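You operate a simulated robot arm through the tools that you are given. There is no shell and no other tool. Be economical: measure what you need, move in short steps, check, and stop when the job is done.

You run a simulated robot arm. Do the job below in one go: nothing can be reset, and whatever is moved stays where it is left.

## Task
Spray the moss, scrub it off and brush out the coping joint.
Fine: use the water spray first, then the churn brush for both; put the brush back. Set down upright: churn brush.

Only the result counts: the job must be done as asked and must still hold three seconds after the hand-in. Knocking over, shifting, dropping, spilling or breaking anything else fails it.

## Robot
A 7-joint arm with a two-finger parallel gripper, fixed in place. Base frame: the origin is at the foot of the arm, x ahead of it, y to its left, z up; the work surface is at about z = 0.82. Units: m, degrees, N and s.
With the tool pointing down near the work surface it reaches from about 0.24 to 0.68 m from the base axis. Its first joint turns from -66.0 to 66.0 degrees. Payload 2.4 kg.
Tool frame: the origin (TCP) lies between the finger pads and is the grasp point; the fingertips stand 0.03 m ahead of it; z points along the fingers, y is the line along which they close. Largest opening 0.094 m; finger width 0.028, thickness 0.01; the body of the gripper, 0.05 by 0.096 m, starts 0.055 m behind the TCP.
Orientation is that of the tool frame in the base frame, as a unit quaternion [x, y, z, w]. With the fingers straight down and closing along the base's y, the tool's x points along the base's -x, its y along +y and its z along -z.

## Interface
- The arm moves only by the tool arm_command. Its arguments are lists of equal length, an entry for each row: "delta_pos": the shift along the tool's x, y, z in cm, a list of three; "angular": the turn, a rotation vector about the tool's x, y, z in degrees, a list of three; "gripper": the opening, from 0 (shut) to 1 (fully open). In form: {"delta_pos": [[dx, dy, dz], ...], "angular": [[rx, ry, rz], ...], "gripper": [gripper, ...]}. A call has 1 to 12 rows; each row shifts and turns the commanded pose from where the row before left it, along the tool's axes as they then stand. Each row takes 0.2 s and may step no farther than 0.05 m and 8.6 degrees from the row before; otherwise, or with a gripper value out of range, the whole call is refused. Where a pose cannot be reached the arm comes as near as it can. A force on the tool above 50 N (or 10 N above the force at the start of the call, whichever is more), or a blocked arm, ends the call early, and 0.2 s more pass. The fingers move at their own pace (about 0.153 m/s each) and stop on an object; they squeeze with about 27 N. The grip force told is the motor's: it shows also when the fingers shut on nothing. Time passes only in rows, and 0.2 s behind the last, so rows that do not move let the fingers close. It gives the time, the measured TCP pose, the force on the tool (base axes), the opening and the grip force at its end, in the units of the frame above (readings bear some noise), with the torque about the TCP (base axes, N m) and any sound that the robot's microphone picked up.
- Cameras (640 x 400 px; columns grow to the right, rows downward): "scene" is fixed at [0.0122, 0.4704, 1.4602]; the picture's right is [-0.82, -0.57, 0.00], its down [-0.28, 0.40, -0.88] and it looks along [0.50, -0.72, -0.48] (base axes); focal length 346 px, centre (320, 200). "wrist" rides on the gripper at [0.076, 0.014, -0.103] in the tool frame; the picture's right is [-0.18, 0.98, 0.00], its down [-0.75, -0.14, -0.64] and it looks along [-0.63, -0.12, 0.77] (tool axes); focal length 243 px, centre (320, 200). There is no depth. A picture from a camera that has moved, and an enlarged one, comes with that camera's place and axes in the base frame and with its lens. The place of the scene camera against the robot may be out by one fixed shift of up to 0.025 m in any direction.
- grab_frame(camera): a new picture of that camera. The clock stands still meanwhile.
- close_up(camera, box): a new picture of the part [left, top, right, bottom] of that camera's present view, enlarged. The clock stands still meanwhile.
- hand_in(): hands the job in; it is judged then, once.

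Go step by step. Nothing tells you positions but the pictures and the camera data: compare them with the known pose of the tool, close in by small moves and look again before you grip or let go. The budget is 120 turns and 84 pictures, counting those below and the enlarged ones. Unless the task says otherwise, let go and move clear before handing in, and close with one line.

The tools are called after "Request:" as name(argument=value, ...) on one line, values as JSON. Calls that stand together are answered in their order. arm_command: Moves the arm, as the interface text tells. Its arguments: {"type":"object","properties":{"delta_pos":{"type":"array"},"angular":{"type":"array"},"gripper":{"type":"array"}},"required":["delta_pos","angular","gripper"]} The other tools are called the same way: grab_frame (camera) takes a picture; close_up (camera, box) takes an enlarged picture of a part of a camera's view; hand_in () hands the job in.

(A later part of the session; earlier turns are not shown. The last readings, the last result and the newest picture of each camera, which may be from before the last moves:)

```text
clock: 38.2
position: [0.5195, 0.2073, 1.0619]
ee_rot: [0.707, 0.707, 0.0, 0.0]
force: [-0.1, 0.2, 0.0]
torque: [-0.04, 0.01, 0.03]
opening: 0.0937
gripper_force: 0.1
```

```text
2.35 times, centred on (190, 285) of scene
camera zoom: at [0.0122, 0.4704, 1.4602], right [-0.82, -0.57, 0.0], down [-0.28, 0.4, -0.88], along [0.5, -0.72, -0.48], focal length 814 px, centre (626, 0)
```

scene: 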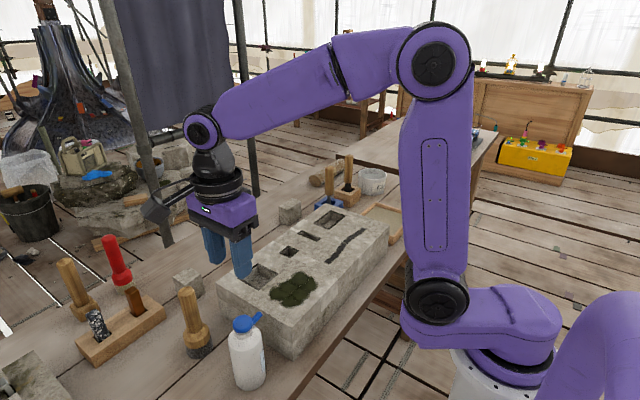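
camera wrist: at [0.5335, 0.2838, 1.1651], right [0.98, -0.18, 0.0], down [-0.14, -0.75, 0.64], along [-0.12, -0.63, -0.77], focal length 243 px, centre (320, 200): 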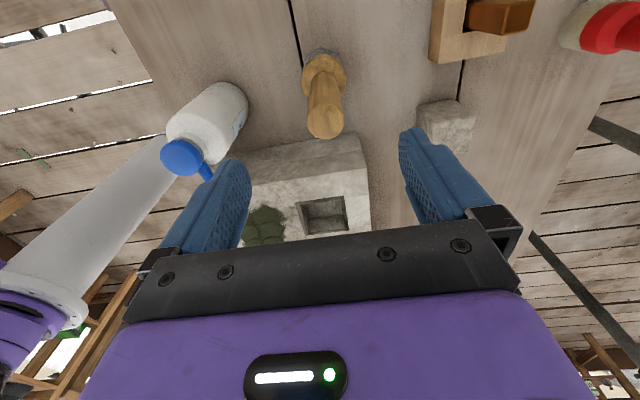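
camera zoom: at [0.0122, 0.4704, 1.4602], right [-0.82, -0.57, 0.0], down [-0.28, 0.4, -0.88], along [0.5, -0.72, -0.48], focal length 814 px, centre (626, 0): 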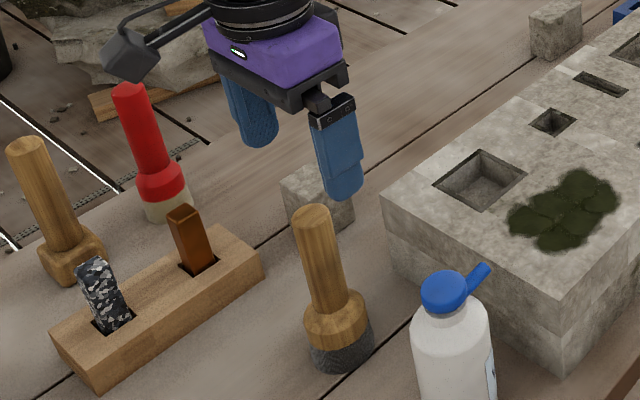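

The handle is centred at about (0.522, 0.206). I'll descend to z≈0.935.

Request:
arm_command(delta_pos=[[0, 0.25, 4], [0, 0, 4], [0, 0, 3], [0, 0, 1.7], [0, 0, 0]], angular=[[0, 0, 0], [0, 0, 0], [0, 0, 0], [0, 0, 0], [0, 0, 0]], gripper=[1, 1, 1, 1, 1])

Request:
close_up(camera="wrist", box=[160, 40, 480, 260])

Request:
close_up(camera="scene", box=[120, 220, 280, 370])

```text
clock: 39.4
position: [0.5219, 0.2059, 0.9366]
ee_rot: [0.707, 0.707, 0.0, 0.0]
force: [-0.2, 0.3, -0.5]
torque: [0.01, -0.02, 0.04]
opening: 0.0938
gripper_force: 0.1
```

```text
1.82 times, centred on (320, 150) of wrist
camera zoom: at [0.535, 0.2832, 1.0396], right [0.98, -0.18, 0.0], down [-0.14, -0.75, 0.64], along [-0.12, -0.63, -0.77], focal length 441 px, centre (320, 291)
```

zoom: 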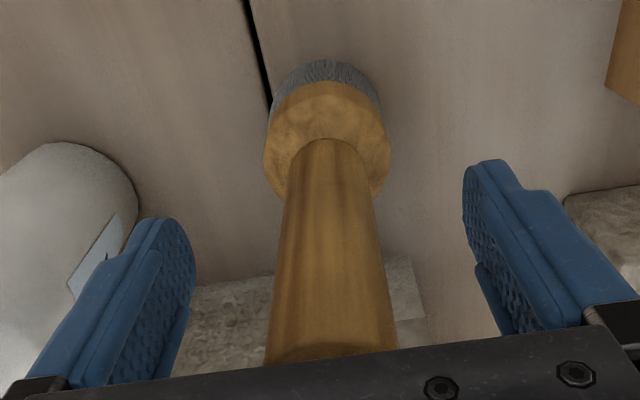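

```text
2.67 times, centred on (200, 295) of scene
camera zoom: at [0.0122, 0.4704, 1.4602], right [-0.82, -0.57, 0.0], down [-0.28, 0.4, -0.88], along [0.5, -0.72, -0.48], focal length 922 px, centre (640, -53)
```

zoom: 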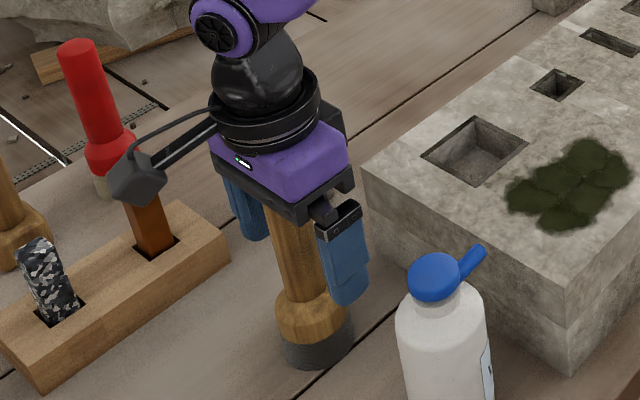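

The handle is between the fingers. I'll close and lift.

Request:
arm_command(delta_pos=[[0, 0, 0], [0, 0, 0], [0, 0, 0]], angular=[[0, 0, 0], [0, 0, 0], [0, 0, 0]], gripper=[0.5, 0, 0])

Request:
arm_command(delta_pos=[[0, 0, -3], [0, 0, -4], [0, 0, -4], [0, 0, -4], [0, 0, 0]], angular=[[0, 0, 0], [0, 0, 0], [0, 0, 0], [0, 0, 0], [0, 0, 0]], gripper=[0, 0, 0, 0, 0])

Request:
grab_frame(camera="scene")

```text
clock: 40.2
position: [0.5207, 0.2071, 0.937]
ee_rot: [0.707, 0.707, 0.0, 0.0]
force: [-1.3, 0.3, 0.8]
torque: [0.02, 0.03, 0.02]
opening: 0.0292
gripper_force: 26.7
```

```text
clock: 41.4
position: [0.5262, 0.2087, 1.084]
ee_rot: [0.707, 0.707, 0.001, 0.001]
force: [1.1, -0.4, -2.6]
torque: [-0.03, -0.02, 0.01]
opening: 0.0296
gripper_force: 27.0
```

```text
42 pictures are left
```

scene: 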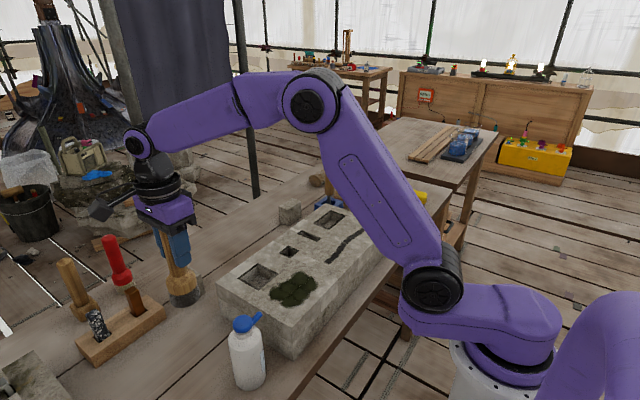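

The brush is held firmly (29 mm handle), with the bristle tips about 0.117 m below the TCP. I'll carry it over the moss centre (0.398, 0.038).

Request:
arm_command(delta_pos=[[-3.4, -2.56, 0], [-3.4, -2.56, 0], [-3.4, -2.56, 0], [-3.4, -2.56, 0], [-3.4, -2.56, 0], [0, 0, 2], [0, 0, 0]], angular=[[0, 0, 0], [0, 0, 0], [0, 0, 0], [0, 0, 0], [0, 0, 0], [0, 0, 0], [0, 0, 0]], gripper=[0, 0, 0, 0, 0, 0, 0])

Request:
grab_frame(camera="wrist")

Request:
close_up(camera="scene", box=[200, 180, 400, 340])

```text
clock: 43.0
position: [0.3963, 0.0359, 1.0646]
ee_rot: [0.707, 0.707, 0.0, 0.0]
force: [0.3, 0.5, -1.5]
torque: [0.02, 0.02, 0.01]
opening: 0.0294
gripper_force: 27.1
```

```text
41 pictures are left
camera wrist: at [0.4093, 0.1135, 1.1669], right [0.98, -0.18, 0.0], down [-0.14, -0.75, 0.64], along [-0.12, -0.63, -0.77], focal length 243 px, centre (320, 200)
```

wrist: 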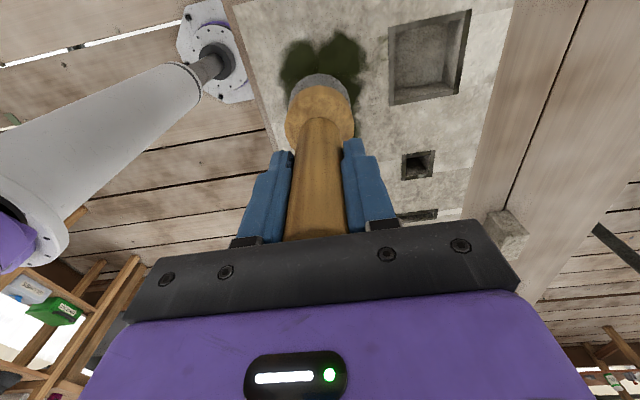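

```text
2.50 times, centred on (300, 260) of scene
camera zoom: at [0.0122, 0.4704, 1.4602], right [-0.82, -0.57, 0.0], down [-0.28, 0.4, -0.88], along [0.5, -0.72, -0.48], focal length 865 px, centre (370, 50)
```

zoom: 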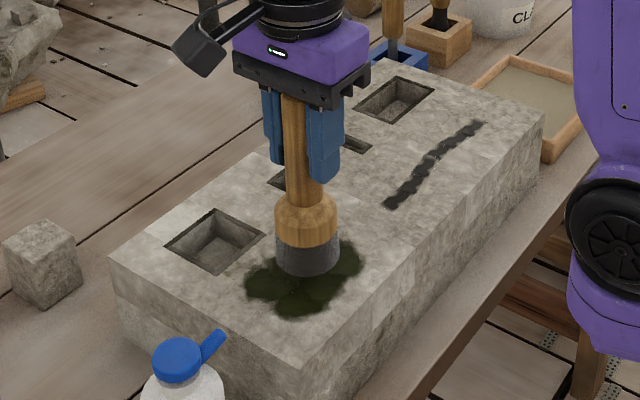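

The brush hovers over the moss. I'll lower slowly until the bristles touch.

Request:
arm_command(delta_pos=[[0, 0, 1.2], [0, 0, 0.6], [0, 0, 0.4], [0, 0, 0]], angular=[[0, 0, 0], [0, 0, 0], [0, 0, 0], [0, 0, 0]], gripper=[0, 0, 0, 0])

Request:
arm_command(delta_pos=[[0, 0, 0.3], [0, 0, 0.3]], angular=[[0, 0, 0], [0, 0, 0]], gripper=[0, 0])

```text
clock: 44.0
position: [0.395, 0.0369, 1.0442]
ee_rot: [0.707, 0.707, -0.001, 0.0]
force: [0.6, -0.6, -1.6]
torque: [0.01, -0.02, 0.01]
opening: 0.0292
gripper_force: 26.7
```

```text
clock: 44.6
position: [0.394, 0.0366, 1.0389]
ee_rot: [0.707, 0.708, 0.0, -0.001]
force: [-0.4, 0.2, -1.8]
torque: [0.01, 0.0, -0.01]
opening: 0.0295
gripper_force: 27.2
```

Request:
arm_command(delta_pos=[[0, 0, 0.3], [0, 0, 0.2], [0, 0, 0]], angular=[[0, 0, 0], [0, 0, 0], [0, 0, 0]], gripper=[0, 0, 0])

```text
clock: 45.4
position: [0.3966, 0.0368, 1.0325]
ee_rot: [0.707, 0.707, 0.001, 0.0]
force: [-0.8, 0.6, 27.0]
torque: [0.06, 0.69, 0.02]
opening: 0.0293
gripper_force: 27.0
```

Contact is at TCP z≈1.034, currently pressing 27 N. I'll ease up slightly and scrub with strokes along x (the closing direction, so the brush can't pivot in the grip).

Request:
arm_command(delta_pos=[[0, 0, -0.2], [0, 2, 0], [0, -2, 0], [0, -2, 0], [0, 2, 0], [0, 0, 0]], angular=[[0, 0, 0], [0, 0, 0], [0, 0, 0], [0, 0, 0], [0, 0, 0], [0, 0, 0]], gripper=[0, 0, 0, 0, 0, 0])

Request:
close_up(camera="scene", box=[200, 180, 400, 340])

```text
clock: 46.8
position: [0.3932, 0.0378, 1.0353]
ee_rot: [0.707, 0.707, 0.0, 0.0]
force: [-0.1, 0.3, -2.7]
torque: [0.01, 0.0, -0.02]
opening: 0.0295
gripper_force: 27.0
```

```text
2.50 times, centred on (300, 260) of scene
camera zoom: at [0.0122, 0.4704, 1.4602], right [-0.82, -0.57, 0.0], down [-0.28, 0.4, -0.88], along [0.5, -0.72, -0.48], focal length 865 px, centre (370, 50)
```

zoom: 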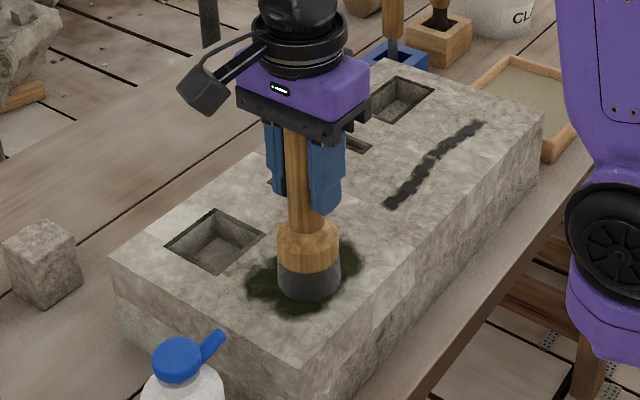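

Contact was lost. I'll lower by 1.5 mm and read the force.

Request:
arm_command(delta_pos=[[0, 0, 0.12], [0, 0, 0]], angular=[[0, 0, 0], [0, 0, 0]], gripper=[0, 0])

```text
clock: 47.4
position: [0.3932, 0.0381, 1.0336]
ee_rot: [0.708, 0.707, 0.0, -0.001]
force: [0.2, 0.5, -1.4]
torque: [-0.01, 0.0, 0.04]
opening: 0.0293
gripper_force: 27.5
```

Request:
arm_command(delta_pos=[[0, 0, 0.1], [0, 2, 0], [0, -2, 0], [0, -2, 0], [0, 2, 0], [0, 0, 0]], angular=[[0, 0, 0], [0, 0, 0], [0, 0, 0], [0, 0, 0], [0, 0, 0], [0, 0, 0]], gripper=[0, 0, 0, 0, 0, 0])

Request:
close_up(camera="scene", box=[200, 180, 400, 340])

```text
clock: 48.8
position: [0.3941, 0.0369, 1.033]
ee_rot: [0.706, 0.708, -0.001, -0.001]
force: [-14.1, -0.4, 27.1]
torque: [0.04, 0.88, 0.02]
opening: 0.0292
gripper_force: 27.2
```

```text
2.50 times, centred on (300, 260) of scene
camera zoom: at [0.0114, 0.4703, 1.4603], right [-0.82, -0.57, 0.0], down [-0.28, 0.4, -0.88], along [0.5, -0.72, -0.48], focal length 865 px, centre (370, 50)
```

zoom: 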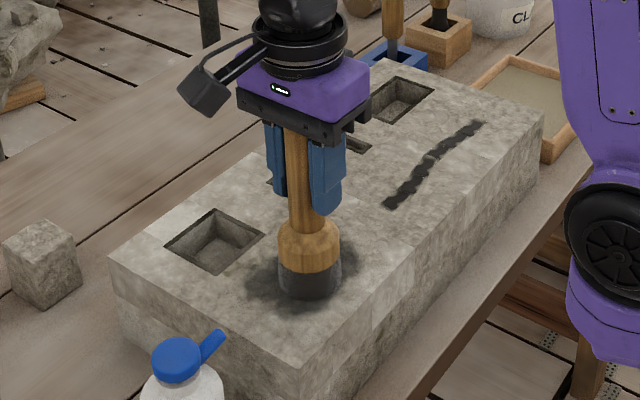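

The green moss has come off, with only a dark patch left, possibly wet stone. I'll lift and look.

Request:
arm_command(delta_pos=[[0, 0, -2], [-4, 0, -3], [-4, 0, 0], [0, 0, 0]], angular=[[0, 0, 0], [0, 0, 0], [0, 0, 0], [0, 0, 0]], gripper=[0, 0, 0, 0])

Request:
close_up(camera="scene", box=[200, 180, 400, 340])

Request:
grab_frame(camera="wrist")

```text
clock: 49.8
position: [0.3935, -0.0483, 1.0819]
ee_rot: [0.707, 0.707, 0.0, 0.0]
force: [-0.3, -0.3, -2.3]
torque: [-0.01, 0.01, 0.01]
opening: 0.0294
gripper_force: 26.9
```

```text
2.50 times, centred on (300, 260) of scene
camera zoom: at [0.0122, 0.4703, 1.4602], right [-0.82, -0.57, 0.0], down [-0.28, 0.4, -0.88], along [0.5, -0.72, -0.48], focal length 865 px, centre (370, 50)
```

zoom: 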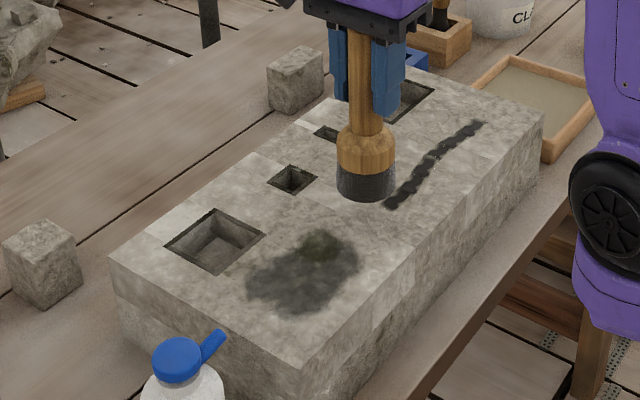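

```text
36 pictures are left
camera wrist: at [0.4083, 0.0291, 1.1837], right [0.98, -0.18, 0.0], down [-0.14, -0.75, 0.64], along [-0.12, -0.63, -0.77], focal length 243 px, centre (320, 200)
```

wrist: 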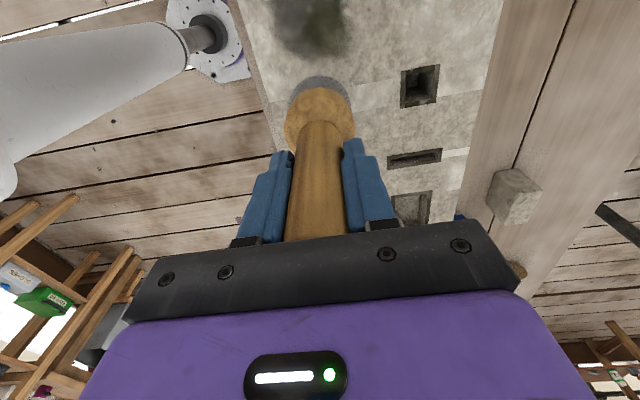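

Most is off; a green remnant remains near (0.40, 0.0) on the -y side, and the rest is grey wet stone. I'll scrub there with the same pressing depth.

Request:
arm_command(delta_pos=[[2.6, 0.5, 0], [2.6, 0, 3], [0, 0, 1.6], [0, 0, 0.4], [0, 2, 0], [0, -2, 0], [0, -2, 0], [0, 2, 0], [0, 0, 0]], angular=[[0, 0, 0], [0, 0, 0], [0, 0, 0], [0, 0, 0], [0, 0, 0], [0, 0, 0], [0, 0, 0], [0, 0, 0], [0, 0, 0]], gripper=[0, 0, 0, 0, 0, 0, 0, 0, 0])

Request:
arm_command(delta_pos=[[1.5, 0, 0], [0, 2, 0], [0, -2, 0], [0, -2, 0], [0, 2, 0], [1.5, 0, 0], [0, 2, 0], [0, -2, 0], [0, -2, 0], [0, 2, 0], [0, 0, 0]], angular=[[0, 0, 0], [0, 0, 0], [0, 0, 0], [0, 0, 0], [0, 0, 0], [0, 0, 0], [0, 0, 0], [0, 0, 0], [0, 0, 0], [0, 0, 0], [0, 0, 0]], gripper=[0, 0, 0, 0, 0, 0, 0, 0, 0, 0, 0])

Request:
close_up(camera="scene", box=[200, 180, 400, 340])

```text
clock: 51.8
position: [0.4003, 0.009, 1.031]
ee_rot: [0.707, 0.707, -0.001, -0.001]
force: [-12.3, -1.2, 24.3]
torque: [0.08, 0.69, 0.06]
opening: 0.0295
gripper_force: 27.4
```

```text
clock: 54.2
position: [0.4002, 0.0407, 1.0327]
ee_rot: [0.707, 0.708, 0.0, 0.0]
force: [-7.5, -0.9, 21.2]
torque: [-0.01, 0.41, -0.02]
opening: 0.0292
gripper_force: 26.7
```

```text
2.50 times, centred on (300, 260) of scene
camera zoom: at [0.0117, 0.4703, 1.4603], right [-0.82, -0.57, 0.0], down [-0.28, 0.4, -0.88], along [0.5, -0.72, -0.48], focal length 865 px, centre (370, 50)
```

zoom: 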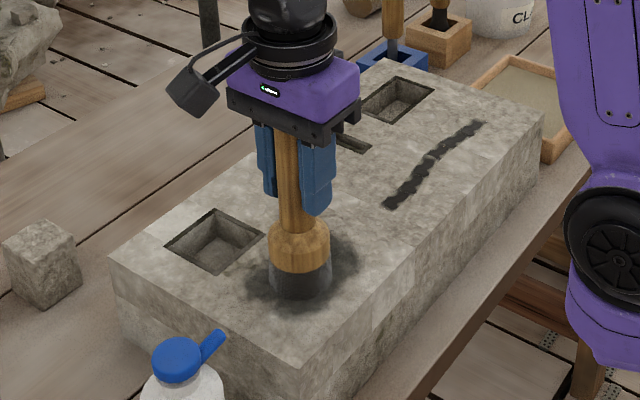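

Forces are steady and the brush stays upright. I'll scrub the +y half (y up to about 0.08) too, then lift and inspect.

Request:
arm_command(delta_pos=[[1.5, 0, 0], [0, 2, 0], [0, -2, 0], [0, -2, 0], [0, 2, 0], [1.7, 0, 0], [0, 2, 0], [0, -2, 0], [0, -2, 0], [0, 2, 0], [0, 0, 0]], angular=[[0, 0, 0], [0, 0, 0], [0, 0, 0], [0, 0, 0], [0, 0, 0], [0, 0, 0], [0, 0, 0], [0, 0, 0], [0, 0, 0], [0, 0, 0], [0, 0, 0]], gripper=[0, 0, 0, 0, 0, 0, 0, 0, 0, 0, 0])

Request:
arm_command(delta_pos=[[0, 0, -2], [-4, 0, -3], [-4, 0, 0], [-4, 0, 0], [0, 0, 0]], angular=[[0, 0, 0], [0, 0, 0], [0, 0, 0], [0, 0, 0], [0, 0, 0]], gripper=[0, 0, 0, 0, 0])

Request:
close_up(camera="scene", box=[200, 180, 400, 340])

```text
clock: 56.6
position: [0.4011, 0.0707, 1.033]
ee_rot: [0.707, 0.707, 0.0, -0.001]
force: [-4.6, -0.3, 7.7]
torque: [0.02, 0.27, 0.01]
opening: 0.0292
gripper_force: 27.5
```

```text
clock: 57.8
position: [0.3961, -0.0486, 1.0819]
ee_rot: [0.707, 0.707, 0.0, 0.0]
force: [0.5, 0.3, -2.2]
torque: [-0.04, -0.01, 0.0]
opening: 0.0293
gripper_force: 27.2
```

```text
2.50 times, centred on (300, 260) of scene
camera zoom: at [0.0122, 0.4703, 1.4602], right [-0.82, -0.57, 0.0], down [-0.28, 0.4, -0.88], along [0.5, -0.72, -0.48], focal length 865 px, centre (370, 50)
```

zoom: 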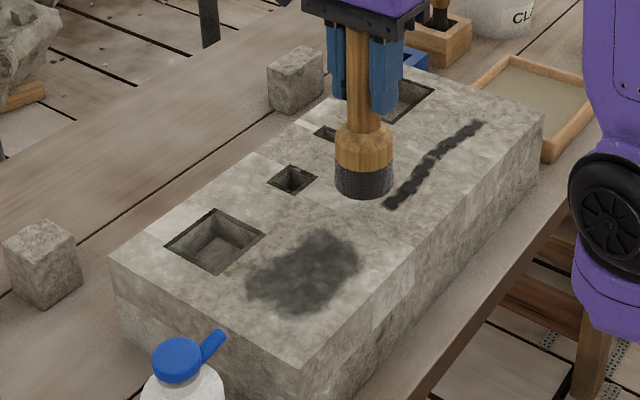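

The moss is gone and only damp stone remains. The joint runs from about (0.392, -0.08) to (0.390, -0.262); I'll set the brush at its near end and stroke along it.

Request:
arm_command(delta_pos=[[-3.3, -0.4, 3], [0, 0, 1.6], [0, 0, 0.4], [-1.5, 0, 0], [-1.5, 0, 0], [-1.5, 0, 0], [0, 0, 0]], angular=[[0, 0, 0], [0, 0, 0], [0, 0, 0], [0, 0, 0], [0, 0, 0], [0, 0, 0], [0, 0, 0]], gripper=[0, 0, 0, 0, 0, 0, 0])

Request:
close_up(camera="scene", box=[220, 150, 420, 310])

```text
clock: 59.4
position: [0.3943, -0.1275, 1.0329]
ee_rot: [0.707, 0.707, 0.0, 0.0]
force: [0.4, 1.4, 0.7]
torque: [0.15, -0.05, 0.05]
opening: 0.0294
gripper_force: 27.0
```

```text
2.50 times, centred on (320, 230) of scene
camera zoom: at [0.0122, 0.4704, 1.4602], right [-0.82, -0.57, 0.0], down [-0.28, 0.4, -0.88], along [0.5, -0.72, -0.48], focal length 865 px, centre (320, 125)
```

zoom: 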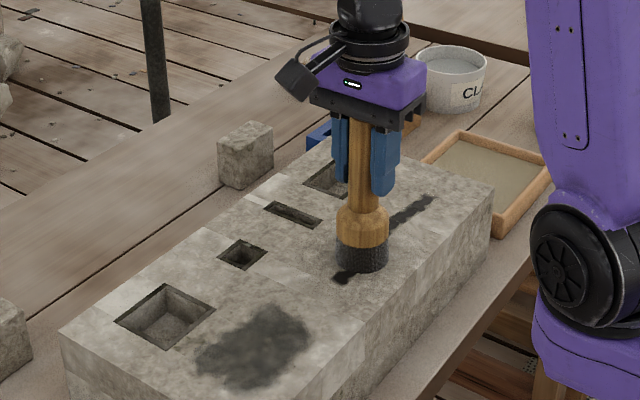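

Contact is light, so I'll press 1 mm more and stroke back and forth along the joint.

Request:
arm_command(delta_pos=[[0, -0.2, 0.1], [1.5, 0, 0], [1.5, 0, 0], [1.5, 0, 0], [-1.5, 0, 0], [-1.5, 0, 0], [-1.5, 0, 0], [-1.5, 0, 0], [0, 0, 0]], angular=[[0, 0, 0], [0, 0, 0], [0, 0, 0], [0, 0, 0], [0, 0, 0], [0, 0, 0], [0, 0, 0], [0, 0, 0], [0, 0, 0]], gripper=[0, 0, 0, 0, 0, 0, 0, 0, 0])

Request:
close_up(camera="scene", box=[220, 150, 420, 310])

```text
clock: 61.4
position: [0.3924, -0.1425, 1.0322]
ee_rot: [0.707, 0.708, 0.0, 0.0]
force: [0.7, 6.5, 9.8]
torque: [0.94, 0.03, -0.05]
opening: 0.0297
gripper_force: 26.8
```

```text
2.50 times, centred on (320, 230) of scene
camera zoom: at [0.0121, 0.4705, 1.4602], right [-0.82, -0.57, 0.0], down [-0.28, 0.4, -0.88], along [0.5, -0.72, -0.48], focal length 865 px, centre (320, 125)
```

zoom: 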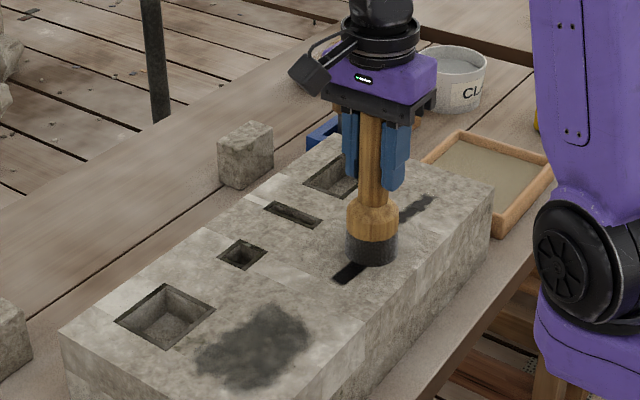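

Where brushed, the joint is now a clean straight groove. I'll continue along the rest of it.

Request:
arm_command(delta_pos=[[-1.5, 0, 0], [-1.5, 0, 0], [-1.5, 0, 0], [1.5, 0, 0], [1.5, 0, 0], [-1.5, 0, 0], [-1.5, 0, 0], [-1.5, 0, 0], [-1.5, 0, 0], [-1.5, 0, 0], [0, 0, 0]], angular=[[0, 0, 0], [0, 0, 0], [0, 0, 0], [0, 0, 0], [0, 0, 0], [0, 0, 0], [0, 0, 0], [0, 0, 0], [0, 0, 0], [0, 0, 0], [0, 0, 0]], gripper=[0, 0, 0, 0, 0, 0, 0, 0, 0, 0, 0])

Request:
close_up(camera="scene", box=[220, 150, 420, 310])

```text
clock: 63.8
position: [0.392, -0.2319, 1.0318]
ee_rot: [0.707, 0.707, 0.0, 0.0]
force: [-0.6, 0.2, -2.3]
torque: [0.0, -0.01, -0.01]
opening: 0.0293
gripper_force: 27.0
```

```text
2.50 times, centred on (320, 230) of scene
camera zoom: at [0.0122, 0.4703, 1.4603], right [-0.82, -0.57, 0.0], down [-0.28, 0.4, -0.88], along [0.5, -0.72, -0.48], focal length 865 px, centre (320, 125)
```

zoom: 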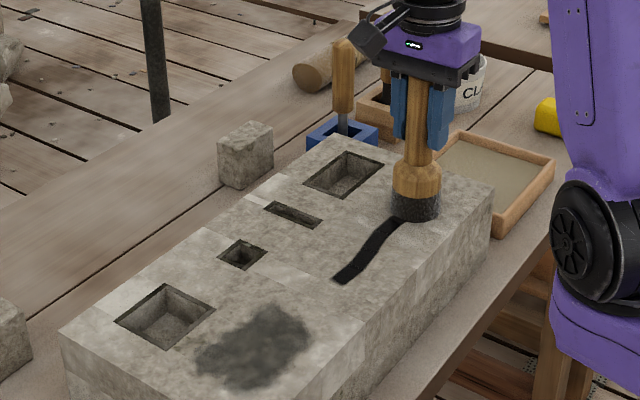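

The contact has become light at the far end. I'll press 1.5 mm more and stroke over the last section.

Request:
arm_command(delta_pos=[[0, 0, 0.15], [0, 0, 0.05], [-1.5, 0, 0], [-1.5, 0, 0], [1.5, 0, 0], [1.5, 0, 0], [1.5, 0, 0], [-1.5, 0, 0], [-1.5, 0, 0], [0, 0, 0]], angular=[[0, 0, 0], [0, 0, 0], [0, 0, 0], [0, 0, 0], [0, 0, 0], [0, 0, 0], [0, 0, 0], [0, 0, 0], [0, 0, 0], [0, 0, 0]], gripper=[0, 0, 0, 0, 0, 0, 0, 0, 0, 0])

Request:
arm_command(delta_pos=[[0, 0, -2], [0, 0, -3], [4, 4, 0], [4, 2, 0], [0, 0, 0]], angular=[[0, 0, 0], [0, 0, 0], [0, 0, 0], [0, 0, 0], [0, 0, 0]], gripper=[0, 0, 0, 0, 0])

Request:
grab_frame(camera="scene")

Request:
close_up(camera="scene", box=[310, 200, 400, 280])

```text
clock: 66.0
position: [0.3942, -0.2435, 1.0303]
ee_rot: [0.707, 0.707, 0.0, -0.001]
force: [1.7, 18.1, 38.0]
torque: [1.08, -0.1, -0.01]
opening: 0.0295
gripper_force: 26.4
```

```text
refused: row 3 steps farther than a row can; nothing moved
```

```text
30 pictures are left
```

scene: 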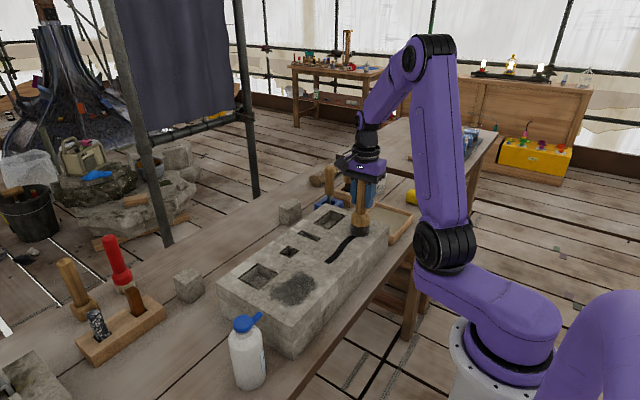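

```text
5.00 times, centred on (355, 240) of scene
camera zoom: at [0.0117, 0.4712, 1.46], right [-0.82, -0.57, 0.0], down [-0.28, 0.4, -0.88], along [0.5, -0.72, -0.48], focal length 1729 px, centre (145, 0)
```

zoom: 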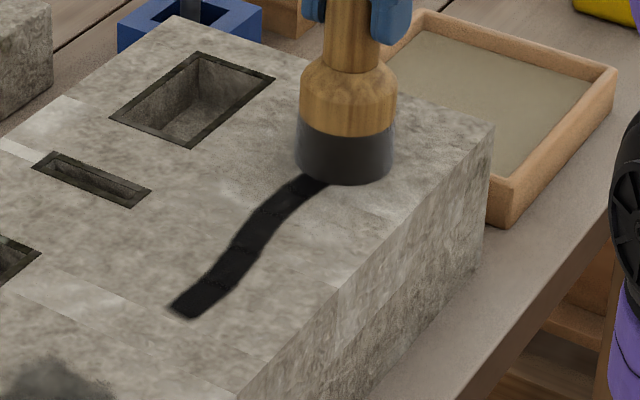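

I'm pressing rather hard now. I'll lift off and step aside to view the whole joint.

Request:
arm_command(delta_pos=[[0, 0, -2], [0, 0, -3], [4, 2, 0], [4, 2, 0], [4, 0, 0], [0, 0, 0]], angular=[[0, 0, 0], [0, 0, 0], [0, 0, 0], [0, 0, 0], [0, 0, 0], [0, 0, 0]], gripper=[0, 0, 0, 0, 0, 0])

Request:
close_up(camera="scene", box=[250, 170, 410, 290])

Request:
grab_frame(camera="wrist")

```text
clock: 67.4
position: [0.4339, -0.1271, 1.0811]
ee_rot: [0.707, 0.707, 0.0, 0.0]
force: [0.5, 0.1, -2.5]
torque: [-0.01, 0.0, 0.01]
opening: 0.0296
gripper_force: 27.4
```

```text
3.33 times, centred on (330, 230) of scene
camera zoom: at [0.0122, 0.4704, 1.4603], right [-0.82, -0.57, 0.0], down [-0.28, 0.4, -0.88], along [0.5, -0.72, -0.48], focal length 1153 px, centre (287, 100)
```

zoom: 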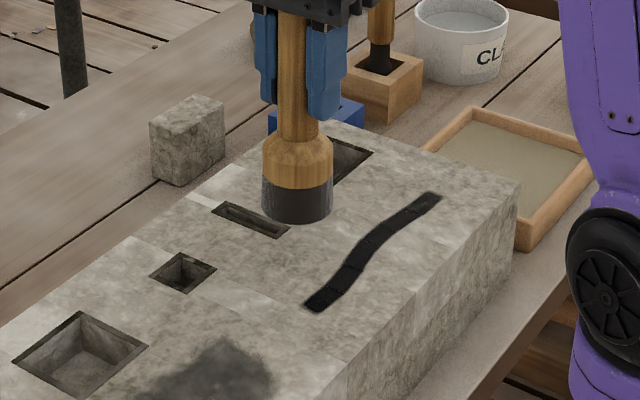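

```text
27 pictures are left
camera wrist: at [0.4483, -0.0491, 1.1833], right [0.98, -0.18, 0.0], down [-0.14, -0.75, 0.64], along [-0.12, -0.63, -0.77], focal length 243 px, centre (320, 200)
```

wrist: 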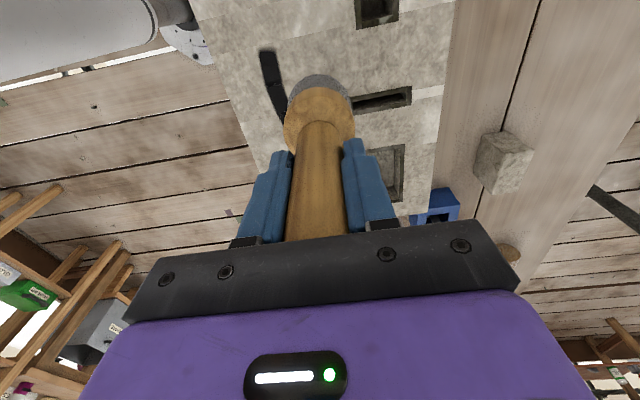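

The joint now shows as a smooth continuous groove. I'll zoom in to check for leftover debris.

Request:
close_up(camera="scene", box=[315, 210, 370, 270])

Request:
close_up(camera="scene", box=[250, 250, 340, 320])

```text
6.67 times, centred on (342, 240) of scene
camera zoom: at [0.0122, 0.4704, 1.4603], right [-0.82, -0.57, 0.0], down [-0.28, 0.4, -0.88], along [0.5, -0.72, -0.48], focal length 2306 px, centre (170, -67)
```

zoom: 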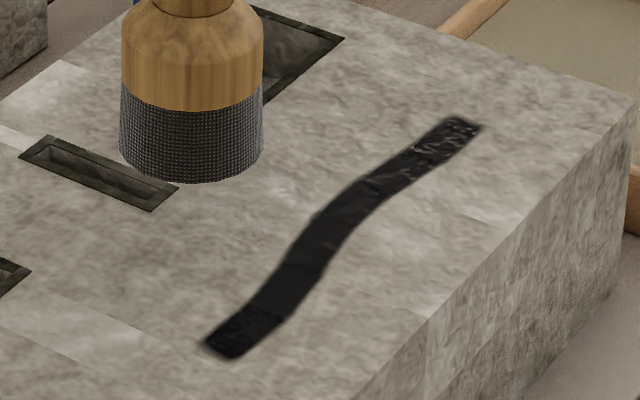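

```text
5.71 times, centred on (295, 285) of scene
camera zoom: at [0.0122, 0.4704, 1.4603], right [-0.82, -0.57, 0.0], down [-0.28, 0.4, -0.88], along [0.5, -0.72, -0.48], focal length 1976 px, centre (463, -286)
```

zoom: 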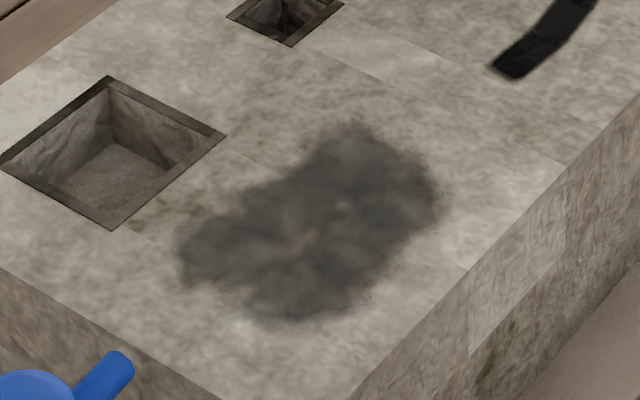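

The middle is clean, but both ends still show a bit of texture. I'll brush the far end more, then the near end.

Request:
arm_command(delta_pos=[[-3.8, -1.5, 0], [-3.8, -1.5, 0], [-3.2, -1.3, 0], [0, 0, 3], [0, 0, 1.7], [0, 0, 0.15], [-1.2, 0, 0], [-1.2, 0, 0], [1.2, 0, 0], [1.2, 0, 0], [1.2, 0, 0], [0, 0, 0]], angular=[[0, 0, 0], [0, 0, 0], [0, 0, 0], [0, 0, 0], [0, 0, 0], [0, 0, 0], [0, 0, 0], [0, 0, 0], [0, 0, 0], [0, 0, 0], [0, 0, 0], [0, 0, 0]], gripper=[0, 0, 0, 0, 0, 0, 0, 0, 0, 0, 0, 0])

Request:
arm_command(delta_pos=[[-1.2, 0, 0.05], [-1.2, 0, 0], [-1.2, 0, 0], [0, 1, 0], [0, -1, 0], [0, -1, 0], [0, 1, 0], [1.2, 0, 0], [1.2, 0, 0], [0, 0, 0]], angular=[[0, 0, 0], [0, 0, 0], [0, 0, 0], [0, 0, 0], [0, 0, 0], [0, 0, 0], [0, 0, 0], [0, 0, 0], [0, 0, 0], [0, 0, 0]], gripper=[0, 0, 0, 0, 0, 0, 0, 0, 0, 0])

```text
clock: 70.0
position: [0.3917, -0.2214, 1.0323]
ee_rot: [0.707, 0.707, 0.001, 0.0]
force: [-0.3, 0.3, -2.6]
torque: [0.01, 0.01, 0.0]
opening: 0.0296
gripper_force: 27.1
```

```text
clock: 72.2
position: [0.3915, -0.2349, 1.0303]
ee_rot: [0.708, 0.707, 0.0, 0.001]
force: [0.0, -4.5, 8.6]
torque: [-0.73, 0.07, 0.04]
opening: 0.0292
gripper_force: 27.1
```

Contact is about 10 N now. I'll do another far-end pass and then a long stroke back towards the near end.

Request:
arm_command(delta_pos=[[-1.2, 0, 0], [-1.2, 0, 0], [1.2, 0, 0], [1.2, 0, 0], [1.5, 0, 0], [2, 0, 0], [2, 0, 0], [2, 0, 0], [2, 0, 0], [2, 0, 0], [0, 0, 0]], angular=[[0, 0, 0], [0, 0, 0], [0, 0, 0], [0, 0, 0], [0, 0, 0], [0, 0, 0], [0, 0, 0], [0, 0, 0], [0, 0, 0], [0, 0, 0], [0, 0, 0]], gripper=[0, 0, 0, 0, 0, 0, 0, 0, 0, 0, 0])

Request:
close_up(camera="scene", box=[315, 210, 370, 270])

```text
clock: 74.6
position: [0.3896, -0.1207, 1.0287]
ee_rot: [0.707, 0.707, 0.0, 0.001]
force: [-1.9, -11.0, 30.1]
torque: [-0.59, 0.44, 0.1]
opening: 0.0298
gripper_force: 27.5
```

```text
6.67 times, centred on (342, 240) of scene
camera zoom: at [0.0118, 0.4702, 1.4603], right [-0.82, -0.57, 0.0], down [-0.28, 0.4, -0.88], along [0.5, -0.72, -0.48], focal length 2306 px, centre (170, -67)
```

zoom: 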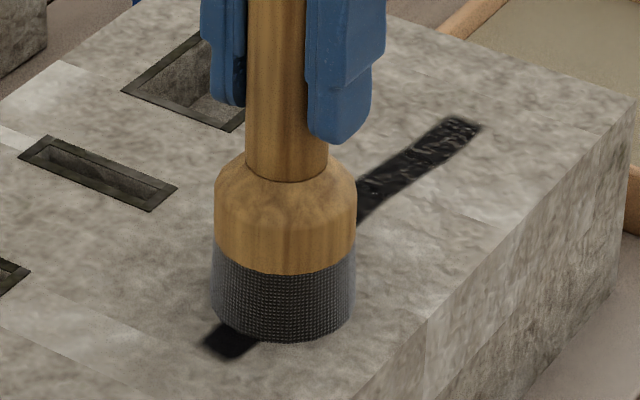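

The sections brushed more show more stone texture, so I'll give the near and middle sections more strokes at slightly lighter pressure.

Request:
arm_command(delta_pos=[[1.5, 0.2, -0.1], [1.5, 0, 0], [1.2, 0, 0], [-1.5, 0, 0], [-1.5, 0, 0], [-2, 0, 0], [-2, 0, 0], [-2, 0, 0], [2, 0, 0], [2, 0, 0], [2, 0, 0], [2, 0, 0]], angular=[[0, 0, 0], [0, 0, 0], [0, 0, 0], [0, 0, 0], [0, 0, 0], [0, 0, 0], [0, 0, 0], [0, 0, 0], [0, 0, 0], [0, 0, 0], [0, 0, 0], [0, 0, 0]], gripper=[0, 0, 0, 0, 0, 0, 0, 0, 0, 0, 0, 0])

Request:
arm_command(delta_pos=[[1.2, 0, 0], [-2, 0, 0], [-2, 0, 0], [-2, 0, 0], [-2, 0, 0], [-2, 0, 0], [-2, 0, 0], [0, 0, 0]], angular=[[0, 0, 0], [0, 0, 0], [0, 0, 0], [0, 0, 0], [0, 0, 0], [0, 0, 0], [0, 0, 0], [0, 0, 0]], gripper=[0, 0, 0, 0, 0, 0, 0, 0])

Request:
close_up(camera="scene", box=[315, 210, 370, 270])

```text
clock: 77.2
position: [0.3925, -0.0883, 1.0304]
ee_rot: [0.707, 0.707, -0.001, -0.001]
force: [-0.3, 0.8, -2.9]
torque: [0.0, 0.02, 0.03]
opening: 0.0294
gripper_force: 26.8
```

```text
clock: 79.0
position: [0.3933, -0.1949, 1.0318]
ee_rot: [0.708, 0.707, 0.0, 0.0]
force: [-0.1, -0.5, -1.9]
torque: [-0.02, -0.04, -0.02]
opening: 0.0293
gripper_force: 27.2
```

```text
6.67 times, centred on (342, 240) of scene
camera zoom: at [0.0122, 0.4703, 1.4603], right [-0.82, -0.57, 0.0], down [-0.28, 0.4, -0.88], along [0.5, -0.72, -0.48], focal length 2306 px, centre (170, -67)
```

zoom: 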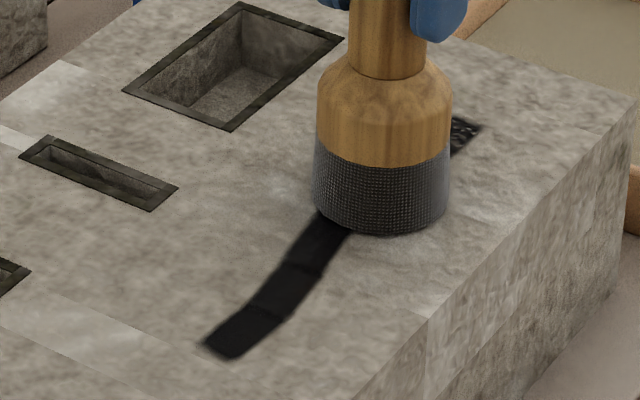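

That pass was just off contact; the brush has slid up slightly in the grip. I'll lower 2.5 mm and make one full contact pass each way.

Request:
arm_command(delta_pos=[[0, 0, 0.15], [0, 0, 0.1], [0, 0, 0]], angular=[[0, 0, 0], [0, 0, 0], [0, 0, 0]], gripper=[0, 0, 0])

```text
clock: 79.8
position: [0.3931, -0.1956, 1.0298]
ee_rot: [0.707, 0.707, 0.0, 0.001]
force: [-3.1, 0.3, 20.3]
torque: [0.52, 0.44, 0.04]
opening: 0.0297
gripper_force: 27.4
```

Request:
arm_command(delta_pos=[[2, 0, 0], [2, 0, 0], [2, 0, 0], [2, 0, 0], [2, 0, 0], [1.8, 0, 0], [-2, 0, 0], [-2, 0, 0], [-2, 0, 0.05], [-2, 0, 0], [-2, 0, 0], [-2, 0, 0]], angular=[[0, 0, 0], [0, 0, 0], [0, 0, 0], [0, 0, 0], [0, 0, 0], [0, 0, 0], [0, 0, 0], [0, 0, 0], [0, 0, 0], [0, 0, 0], [0, 0, 0], [0, 0, 0]], gripper=[0, 0, 0, 0, 0, 0, 0, 0, 0, 0, 0, 0])

Request:
arm_command(delta_pos=[[-2, 0, 0], [-2, 0, 0], [-2, 0, 0], [2, 0, 0], [2, 0, 0], [0, 0, 0]], angular=[[0, 0, 0], [0, 0, 0], [0, 0, 0], [0, 0, 0], [0, 0, 0], [0, 0, 0]], gripper=[0, 0, 0, 0, 0, 0])

Request:
arm_command(delta_pos=[[0, 0, -2], [0, 0, -4], [3, 3, 0], [3, 3, 0], [3, 3, 0], [3, 3, 0], [3, 2, 0], [0, 0, 0]], angular=[[0, 0, 0], [0, 0, 0], [0, 0, 0], [0, 0, 0], [0, 0, 0], [0, 0, 0], [0, 0, 0], [0, 0, 0]], gripper=[0, 0, 0, 0, 0, 0, 0, 0])

Request:
grab_frame(camera="scene")

Request:
close_up(camera="scene", box=[315, 210, 370, 270])

```text
clock: 81.2
position: [0.3944, -0.0887, 1.0322]
ee_rot: [0.707, 0.707, -0.003, 0.004]
force: [-3.0, -2.1, 9.1]
torque: [-0.04, 0.41, 0.07]
opening: 0.0295
gripper_force: 27.2
stopped in row 6: the force on the tool passed its limit (the readings are from after the stop); the commanded pose is now the measured one
```

```text
clock: 82.6
position: [0.3944, -0.1076, 1.0316]
ee_rot: [0.707, 0.707, -0.002, 0.005]
force: [-0.1, -0.3, 2.3]
torque: [-0.05, 0.0, -0.02]
opening: 0.0295
gripper_force: 27.0
```

```text
clock: 84.4
position: [0.532, 0.0447, 1.0908]
ee_rot: [0.708, 0.707, -0.002, 0.004]
force: [-1.1, 0.7, -2.0]
torque: [0.02, 0.02, -0.03]
opening: 0.0293
gripper_force: 26.6
```

```text
22 pictures are left
```

scene: 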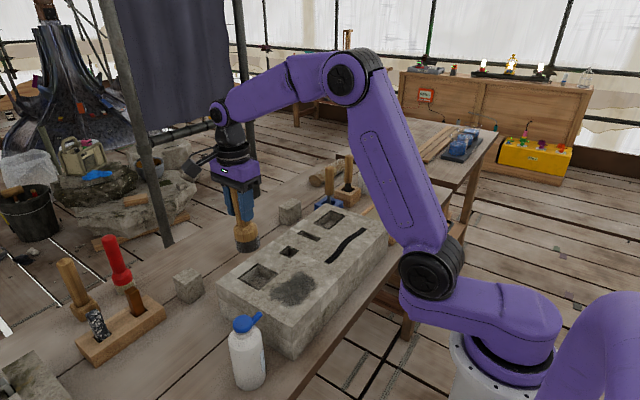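

```text
6.67 times, centred on (342, 240) of scene
camera zoom: at [0.0122, 0.4704, 1.4602], right [-0.82, -0.57, 0.0], down [-0.28, 0.4, -0.88], along [0.5, -0.72, -0.48], focal length 2306 px, centre (170, -67)
```

zoom: 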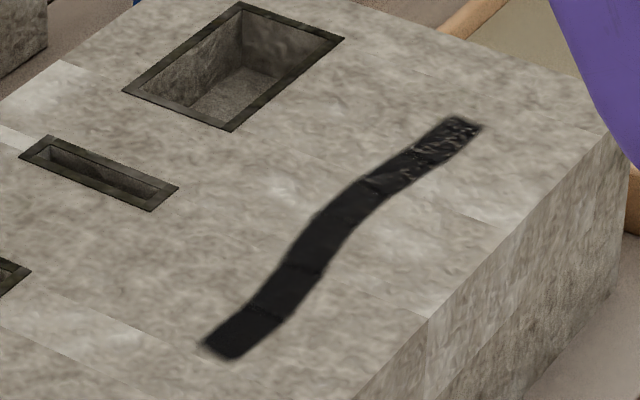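

The near end is now smooth, but the far end (y < -0.22) still looks speckled. I'll give that end another firm brushing.

Request:
arm_command(delta_pos=[[-3, -3, 0], [-3, -3, 0], [-3, -3, 0], [-3, -3, 0], [-3, -2, 0], [-4, 0, 0], [-4, 0, 0], [-4, 0, 0], [0, 0, 3], [0, 0, 2.6], [0, 0, 0.3], [0, 0, 0]], angular=[[0, 0, 0], [0, 0, 0], [0, 0, 0], [0, 0, 0], [0, 0, 0], [0, 0, 0], [0, 0, 0], [0, 0, 0], [0, 0, 0], [0, 0, 0], [0, 0, 0], [0, 0, 0]], gripper=[0, 0, 0, 0, 0, 0, 0, 0, 0, 0, 0, 0])

Request:
arm_command(delta_pos=[[0, 0, 0.15], [0, 0, 0]], angular=[[0, 0, 0], [0, 0, 0]], gripper=[0, 0])

```text
clock: 87.0
position: [0.3939, -0.2283, 1.0338]
ee_rot: [0.707, 0.708, -0.002, 0.004]
force: [-0.5, -0.2, -1.9]
torque: [0.02, 0.0, -0.01]
opening: 0.0291
gripper_force: 27.2
```

```text
clock: 87.6
position: [0.394, -0.2289, 1.0329]
ee_rot: [0.707, 0.707, -0.002, 0.004]
force: [-0.5, 0.7, -1.7]
torque: [0.02, 0.02, 0.0]
opening: 0.0295
gripper_force: 27.0
```

Request:
arm_command(delta_pos=[[0, 0, 0.2], [0, 0, 0.1], [0, 0, 0]], angular=[[0, 0, 0], [0, 0, 0], [0, 0, 0]], gripper=[0, 0, 0])

```text
clock: 88.4
position: [0.3943, -0.2299, 1.0321]
ee_rot: [0.707, 0.707, -0.001, 0.008]
force: [-4.8, -1.0, 44.8]
torque: [0.72, 0.62, 0.01]
opening: 0.0296
gripper_force: 27.3
```

That's 45 N, so I'll ease off 1.5 mm and stroke the far end.

Request:
arm_command(delta_pos=[[0, 0, -0.17], [-1.2, 0, 0], [-1.2, 0, 0], [-1, 0, 0], [1.1, 0, 0], [1.1, 0, 0], [1.2, 0, 0], [0, 0, 0]], angular=[[0, 0, 0], [0, 0, 0], [0, 0, 0], [0, 0, 0], [0, 0, 0], [0, 0, 0], [0, 0, 0], [0, 0, 0]], gripper=[0, 0, 0, 0, 0, 0, 0, 0])

Request:
arm_command(delta_pos=[[-1.2, 0, 0], [-1.2, 0, 0], [-1, 0, 0], [1.1, 0, 0], [1.1, 0, 0], [1.2, 0, 0], [0, 0, 0]], angular=[[0, 0, 0], [0, 0, 0], [0, 0, 0], [0, 0, 0], [0, 0, 0], [0, 0, 0], [0, 0, 0]], gripper=[0, 0, 0, 0, 0, 0, 0])

```text
clock: 90.2
position: [0.3947, -0.2292, 1.0336]
ee_rot: [0.707, 0.707, -0.002, 0.005]
force: [0.6, -1.1, -2.1]
torque: [-0.02, 0.01, -0.03]
opening: 0.0293
gripper_force: 26.7
```

```text
clock: 91.8
position: [0.3941, -0.2296, 1.0289]
ee_rot: [0.707, 0.707, -0.002, 0.003]
force: [0.4, 0.1, -2.4]
torque: [0.02, 0.01, -0.02]
opening: 0.0294
gripper_force: 26.9
```

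Contact is marginal. I'll lower by 1 mm and repeat the strokes, then retreat the same way to compare.

Request:
arm_command(delta_pos=[[0, 0, 0.12], [-1.2, 0, 0], [-1.2, 0, 0], [-1, 0, 0], [1.1, 0, 0], [1.1, 0, 0], [1.2, 0, 0], [-1.2, 0, 0], [-1.2, 0, 0], [-1, 0, 0], [0, 0, 0]], angular=[[0, 0, 0], [0, 0, 0], [0, 0, 0], [0, 0, 0], [0, 0, 0], [0, 0, 0], [0, 0, 0], [0, 0, 0], [0, 0, 0], [0, 0, 0], [0, 0, 0]], gripper=[0, 0, 0, 0, 0, 0, 0, 0, 0, 0, 0])

Request:
arm_command(delta_pos=[[1.1, 0, 0], [1.1, 0, 0], [1.2, 0, 0], [0, 0, -2], [0, 0, -4], [4, 0, 0], [4, 0, 0], [4, 2, 0], [3, 3, 0], [3, 3, 0], [3, 3, 0], [3, 3, 0]], angular=[[0, 0, 0], [0, 0, 0], [0, 0, 0], [0, 0, 0], [0, 0, 0], [0, 0, 0], [0, 0, 0], [0, 0, 0], [0, 0, 0], [0, 0, 0], [0, 0, 0], [0, 0, 0]], gripper=[0, 0, 0, 0, 0, 0, 0, 0, 0, 0, 0, 0])

Request:
close_up(camera="scene", box=[315, 210, 370, 270])

```text
clock: 94.2
position: [0.3955, -0.2606, 1.03]
ee_rot: [0.706, 0.708, -0.001, 0.004]
force: [1.9, 15.6, 29.7]
torque: [0.99, -0.05, 0.0]
opening: 0.0296
gripper_force: 27.2
```

```text
clock: 96.8
position: [0.5349, 0.0076, 1.0829]
ee_rot: [0.707, 0.707, -0.001, 0.004]
force: [0.3, -0.1, -3.0]
torque: [-0.02, 0.01, 0.03]
opening: 0.0296
gripper_force: 27.8
```

```text
6.67 times, centred on (342, 240) of scene
camera zoom: at [0.0122, 0.4704, 1.4602], right [-0.82, -0.57, 0.0], down [-0.28, 0.4, -0.88], along [0.5, -0.72, -0.48], focal length 2306 px, centre (170, -67)
```

zoom: 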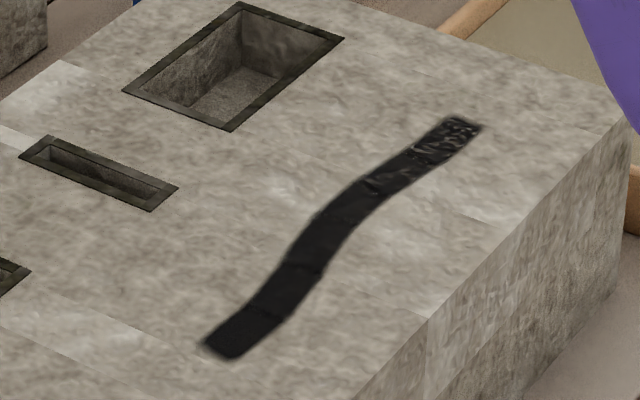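

No change despite firm contact, so the speckle is just reflection and the joint is clean. I'll return to above the brush's original spot and check that it hangs straight.

Request:
arm_command(delta_pos=[[4, -0.3, 0], [4, -0.3, 0], [4, -0.3, 0], [4, -0.3, 0], [4, -0.2, 0], [0, 0, 0]], angular=[[0, 0, 0], [0, 0, 0], [0, 0, 0], [0, 0, 0], [0, 0, 0], [0, 0, 0]], gripper=[0, 0, 0, 0, 0, 0])

Request:
close_up(camera="scene", box=[100, 200, 300, 380])

Request:
close_up(camera="wrist", box=[160, 40, 480, 260])

```text
clock: 98.2
position: [0.5212, 0.214, 1.0848]
ee_rot: [0.707, 0.707, -0.001, 0.005]
force: [-1.0, 0.4, -2.2]
torque: [-0.02, 0.01, -0.02]
opening: 0.0293
gripper_force: 26.9
```

```text
2.22 times, centred on (200, 290) of scene
camera zoom: at [0.0122, 0.4704, 1.4602], right [-0.82, -0.57, 0.0], down [-0.28, 0.4, -0.88], along [0.5, -0.72, -0.48], focal length 769 px, centre (587, 0)
```

zoom: 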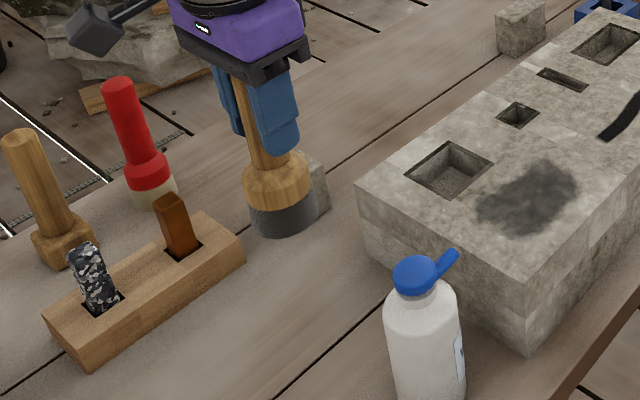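

```text
1.82 times, centred on (320, 150) of wrist
camera zoom: at [0.5341, 0.2921, 1.1868], right [0.98, -0.18, 0.01], down [-0.14, -0.75, 0.65], along [-0.12, -0.64, -0.76], focal length 441 px, centre (320, 291)
```

zoom: 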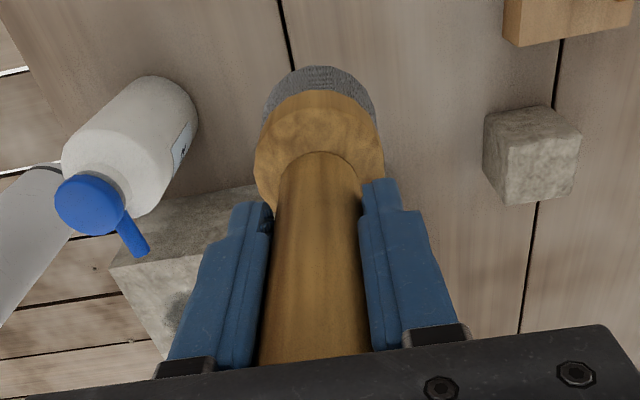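

The brush hangs straight. I'll lower it onto its original spot.

Request:
arm_command(delta_pos=[[-0.7, 0, 3], [0, 0, 4], [0, 0, 4], [0, 0, 2.5], [0, 0, 0.6], [0, 0, 0]], angular=[[0, 0, 0], [0, 0, 0], [0, 0, 0], [0, 0, 0], [0, 0, 0], [0, 0, 0]], gripper=[0, 0, 0, 0, 0, 0])

Request:
arm_command(delta_pos=[[0, 0, 0.3], [0, 0, 0]], angular=[[0, 0, 0], [0, 0, 0]], gripper=[0, 0])

```text
clock: 99.6
position: [0.5216, 0.2044, 0.9449]
ee_rot: [0.707, 0.707, -0.001, 0.004]
force: [0.0, -0.2, -1.6]
torque: [-0.03, -0.01, 0.01]
opening: 0.0294
gripper_force: 26.9
```

```text
clock: 100.2
position: [0.5207, 0.2046, 0.9411]
ee_rot: [0.707, 0.707, -0.002, 0.004]
force: [-0.4, 0.9, -3.3]
torque: [0.0, 0.0, -0.01]
opening: 0.0293
gripper_force: 27.1
```

Request:
arm_command(delta_pos=[[0, 0, 0.25], [0, 0, 0.15], [0, 0, 0]], angular=[[0, 0, 0], [0, 0, 0], [0, 0, 0]], gripper=[0, 0, 0])

Request:
arm_command(delta_pos=[[0, 0, 0.15], [0, 0, 0]], angular=[[0, 0, 0], [0, 0, 0]], gripper=[0, 0])

```text
clock: 101.0
position: [0.5216, 0.204, 0.938]
ee_rot: [0.707, 0.707, -0.003, 0.004]
force: [-0.4, -0.7, -2.5]
torque: [-0.04, 0.02, 0.02]
opening: 0.0293
gripper_force: 26.9
```

```text
clock: 101.6
position: [0.5204, 0.203, 0.9361]
ee_rot: [0.707, 0.707, -0.002, 0.004]
force: [0.7, -0.3, -2.0]
torque: [-0.02, -0.03, 0.0]
opening: 0.0295
gripper_force: 26.8
```

Request:
arm_command(delta_pos=[[0.2, 0, 0.15], [0, 0, 0.1], [0, 0, 0]], angular=[[0, 0, 0], [0, 0, 0], [0, 0, 0]], gripper=[0, 0, 0])

```text
clock: 102.4
position: [0.5212, 0.2057, 0.9355]
ee_rot: [0.707, 0.708, -0.002, 0.004]
force: [0.3, 0.2, -2.5]
torque: [0.0, -0.03, -0.01]
opening: 0.0292
gripper_force: 26.9
```

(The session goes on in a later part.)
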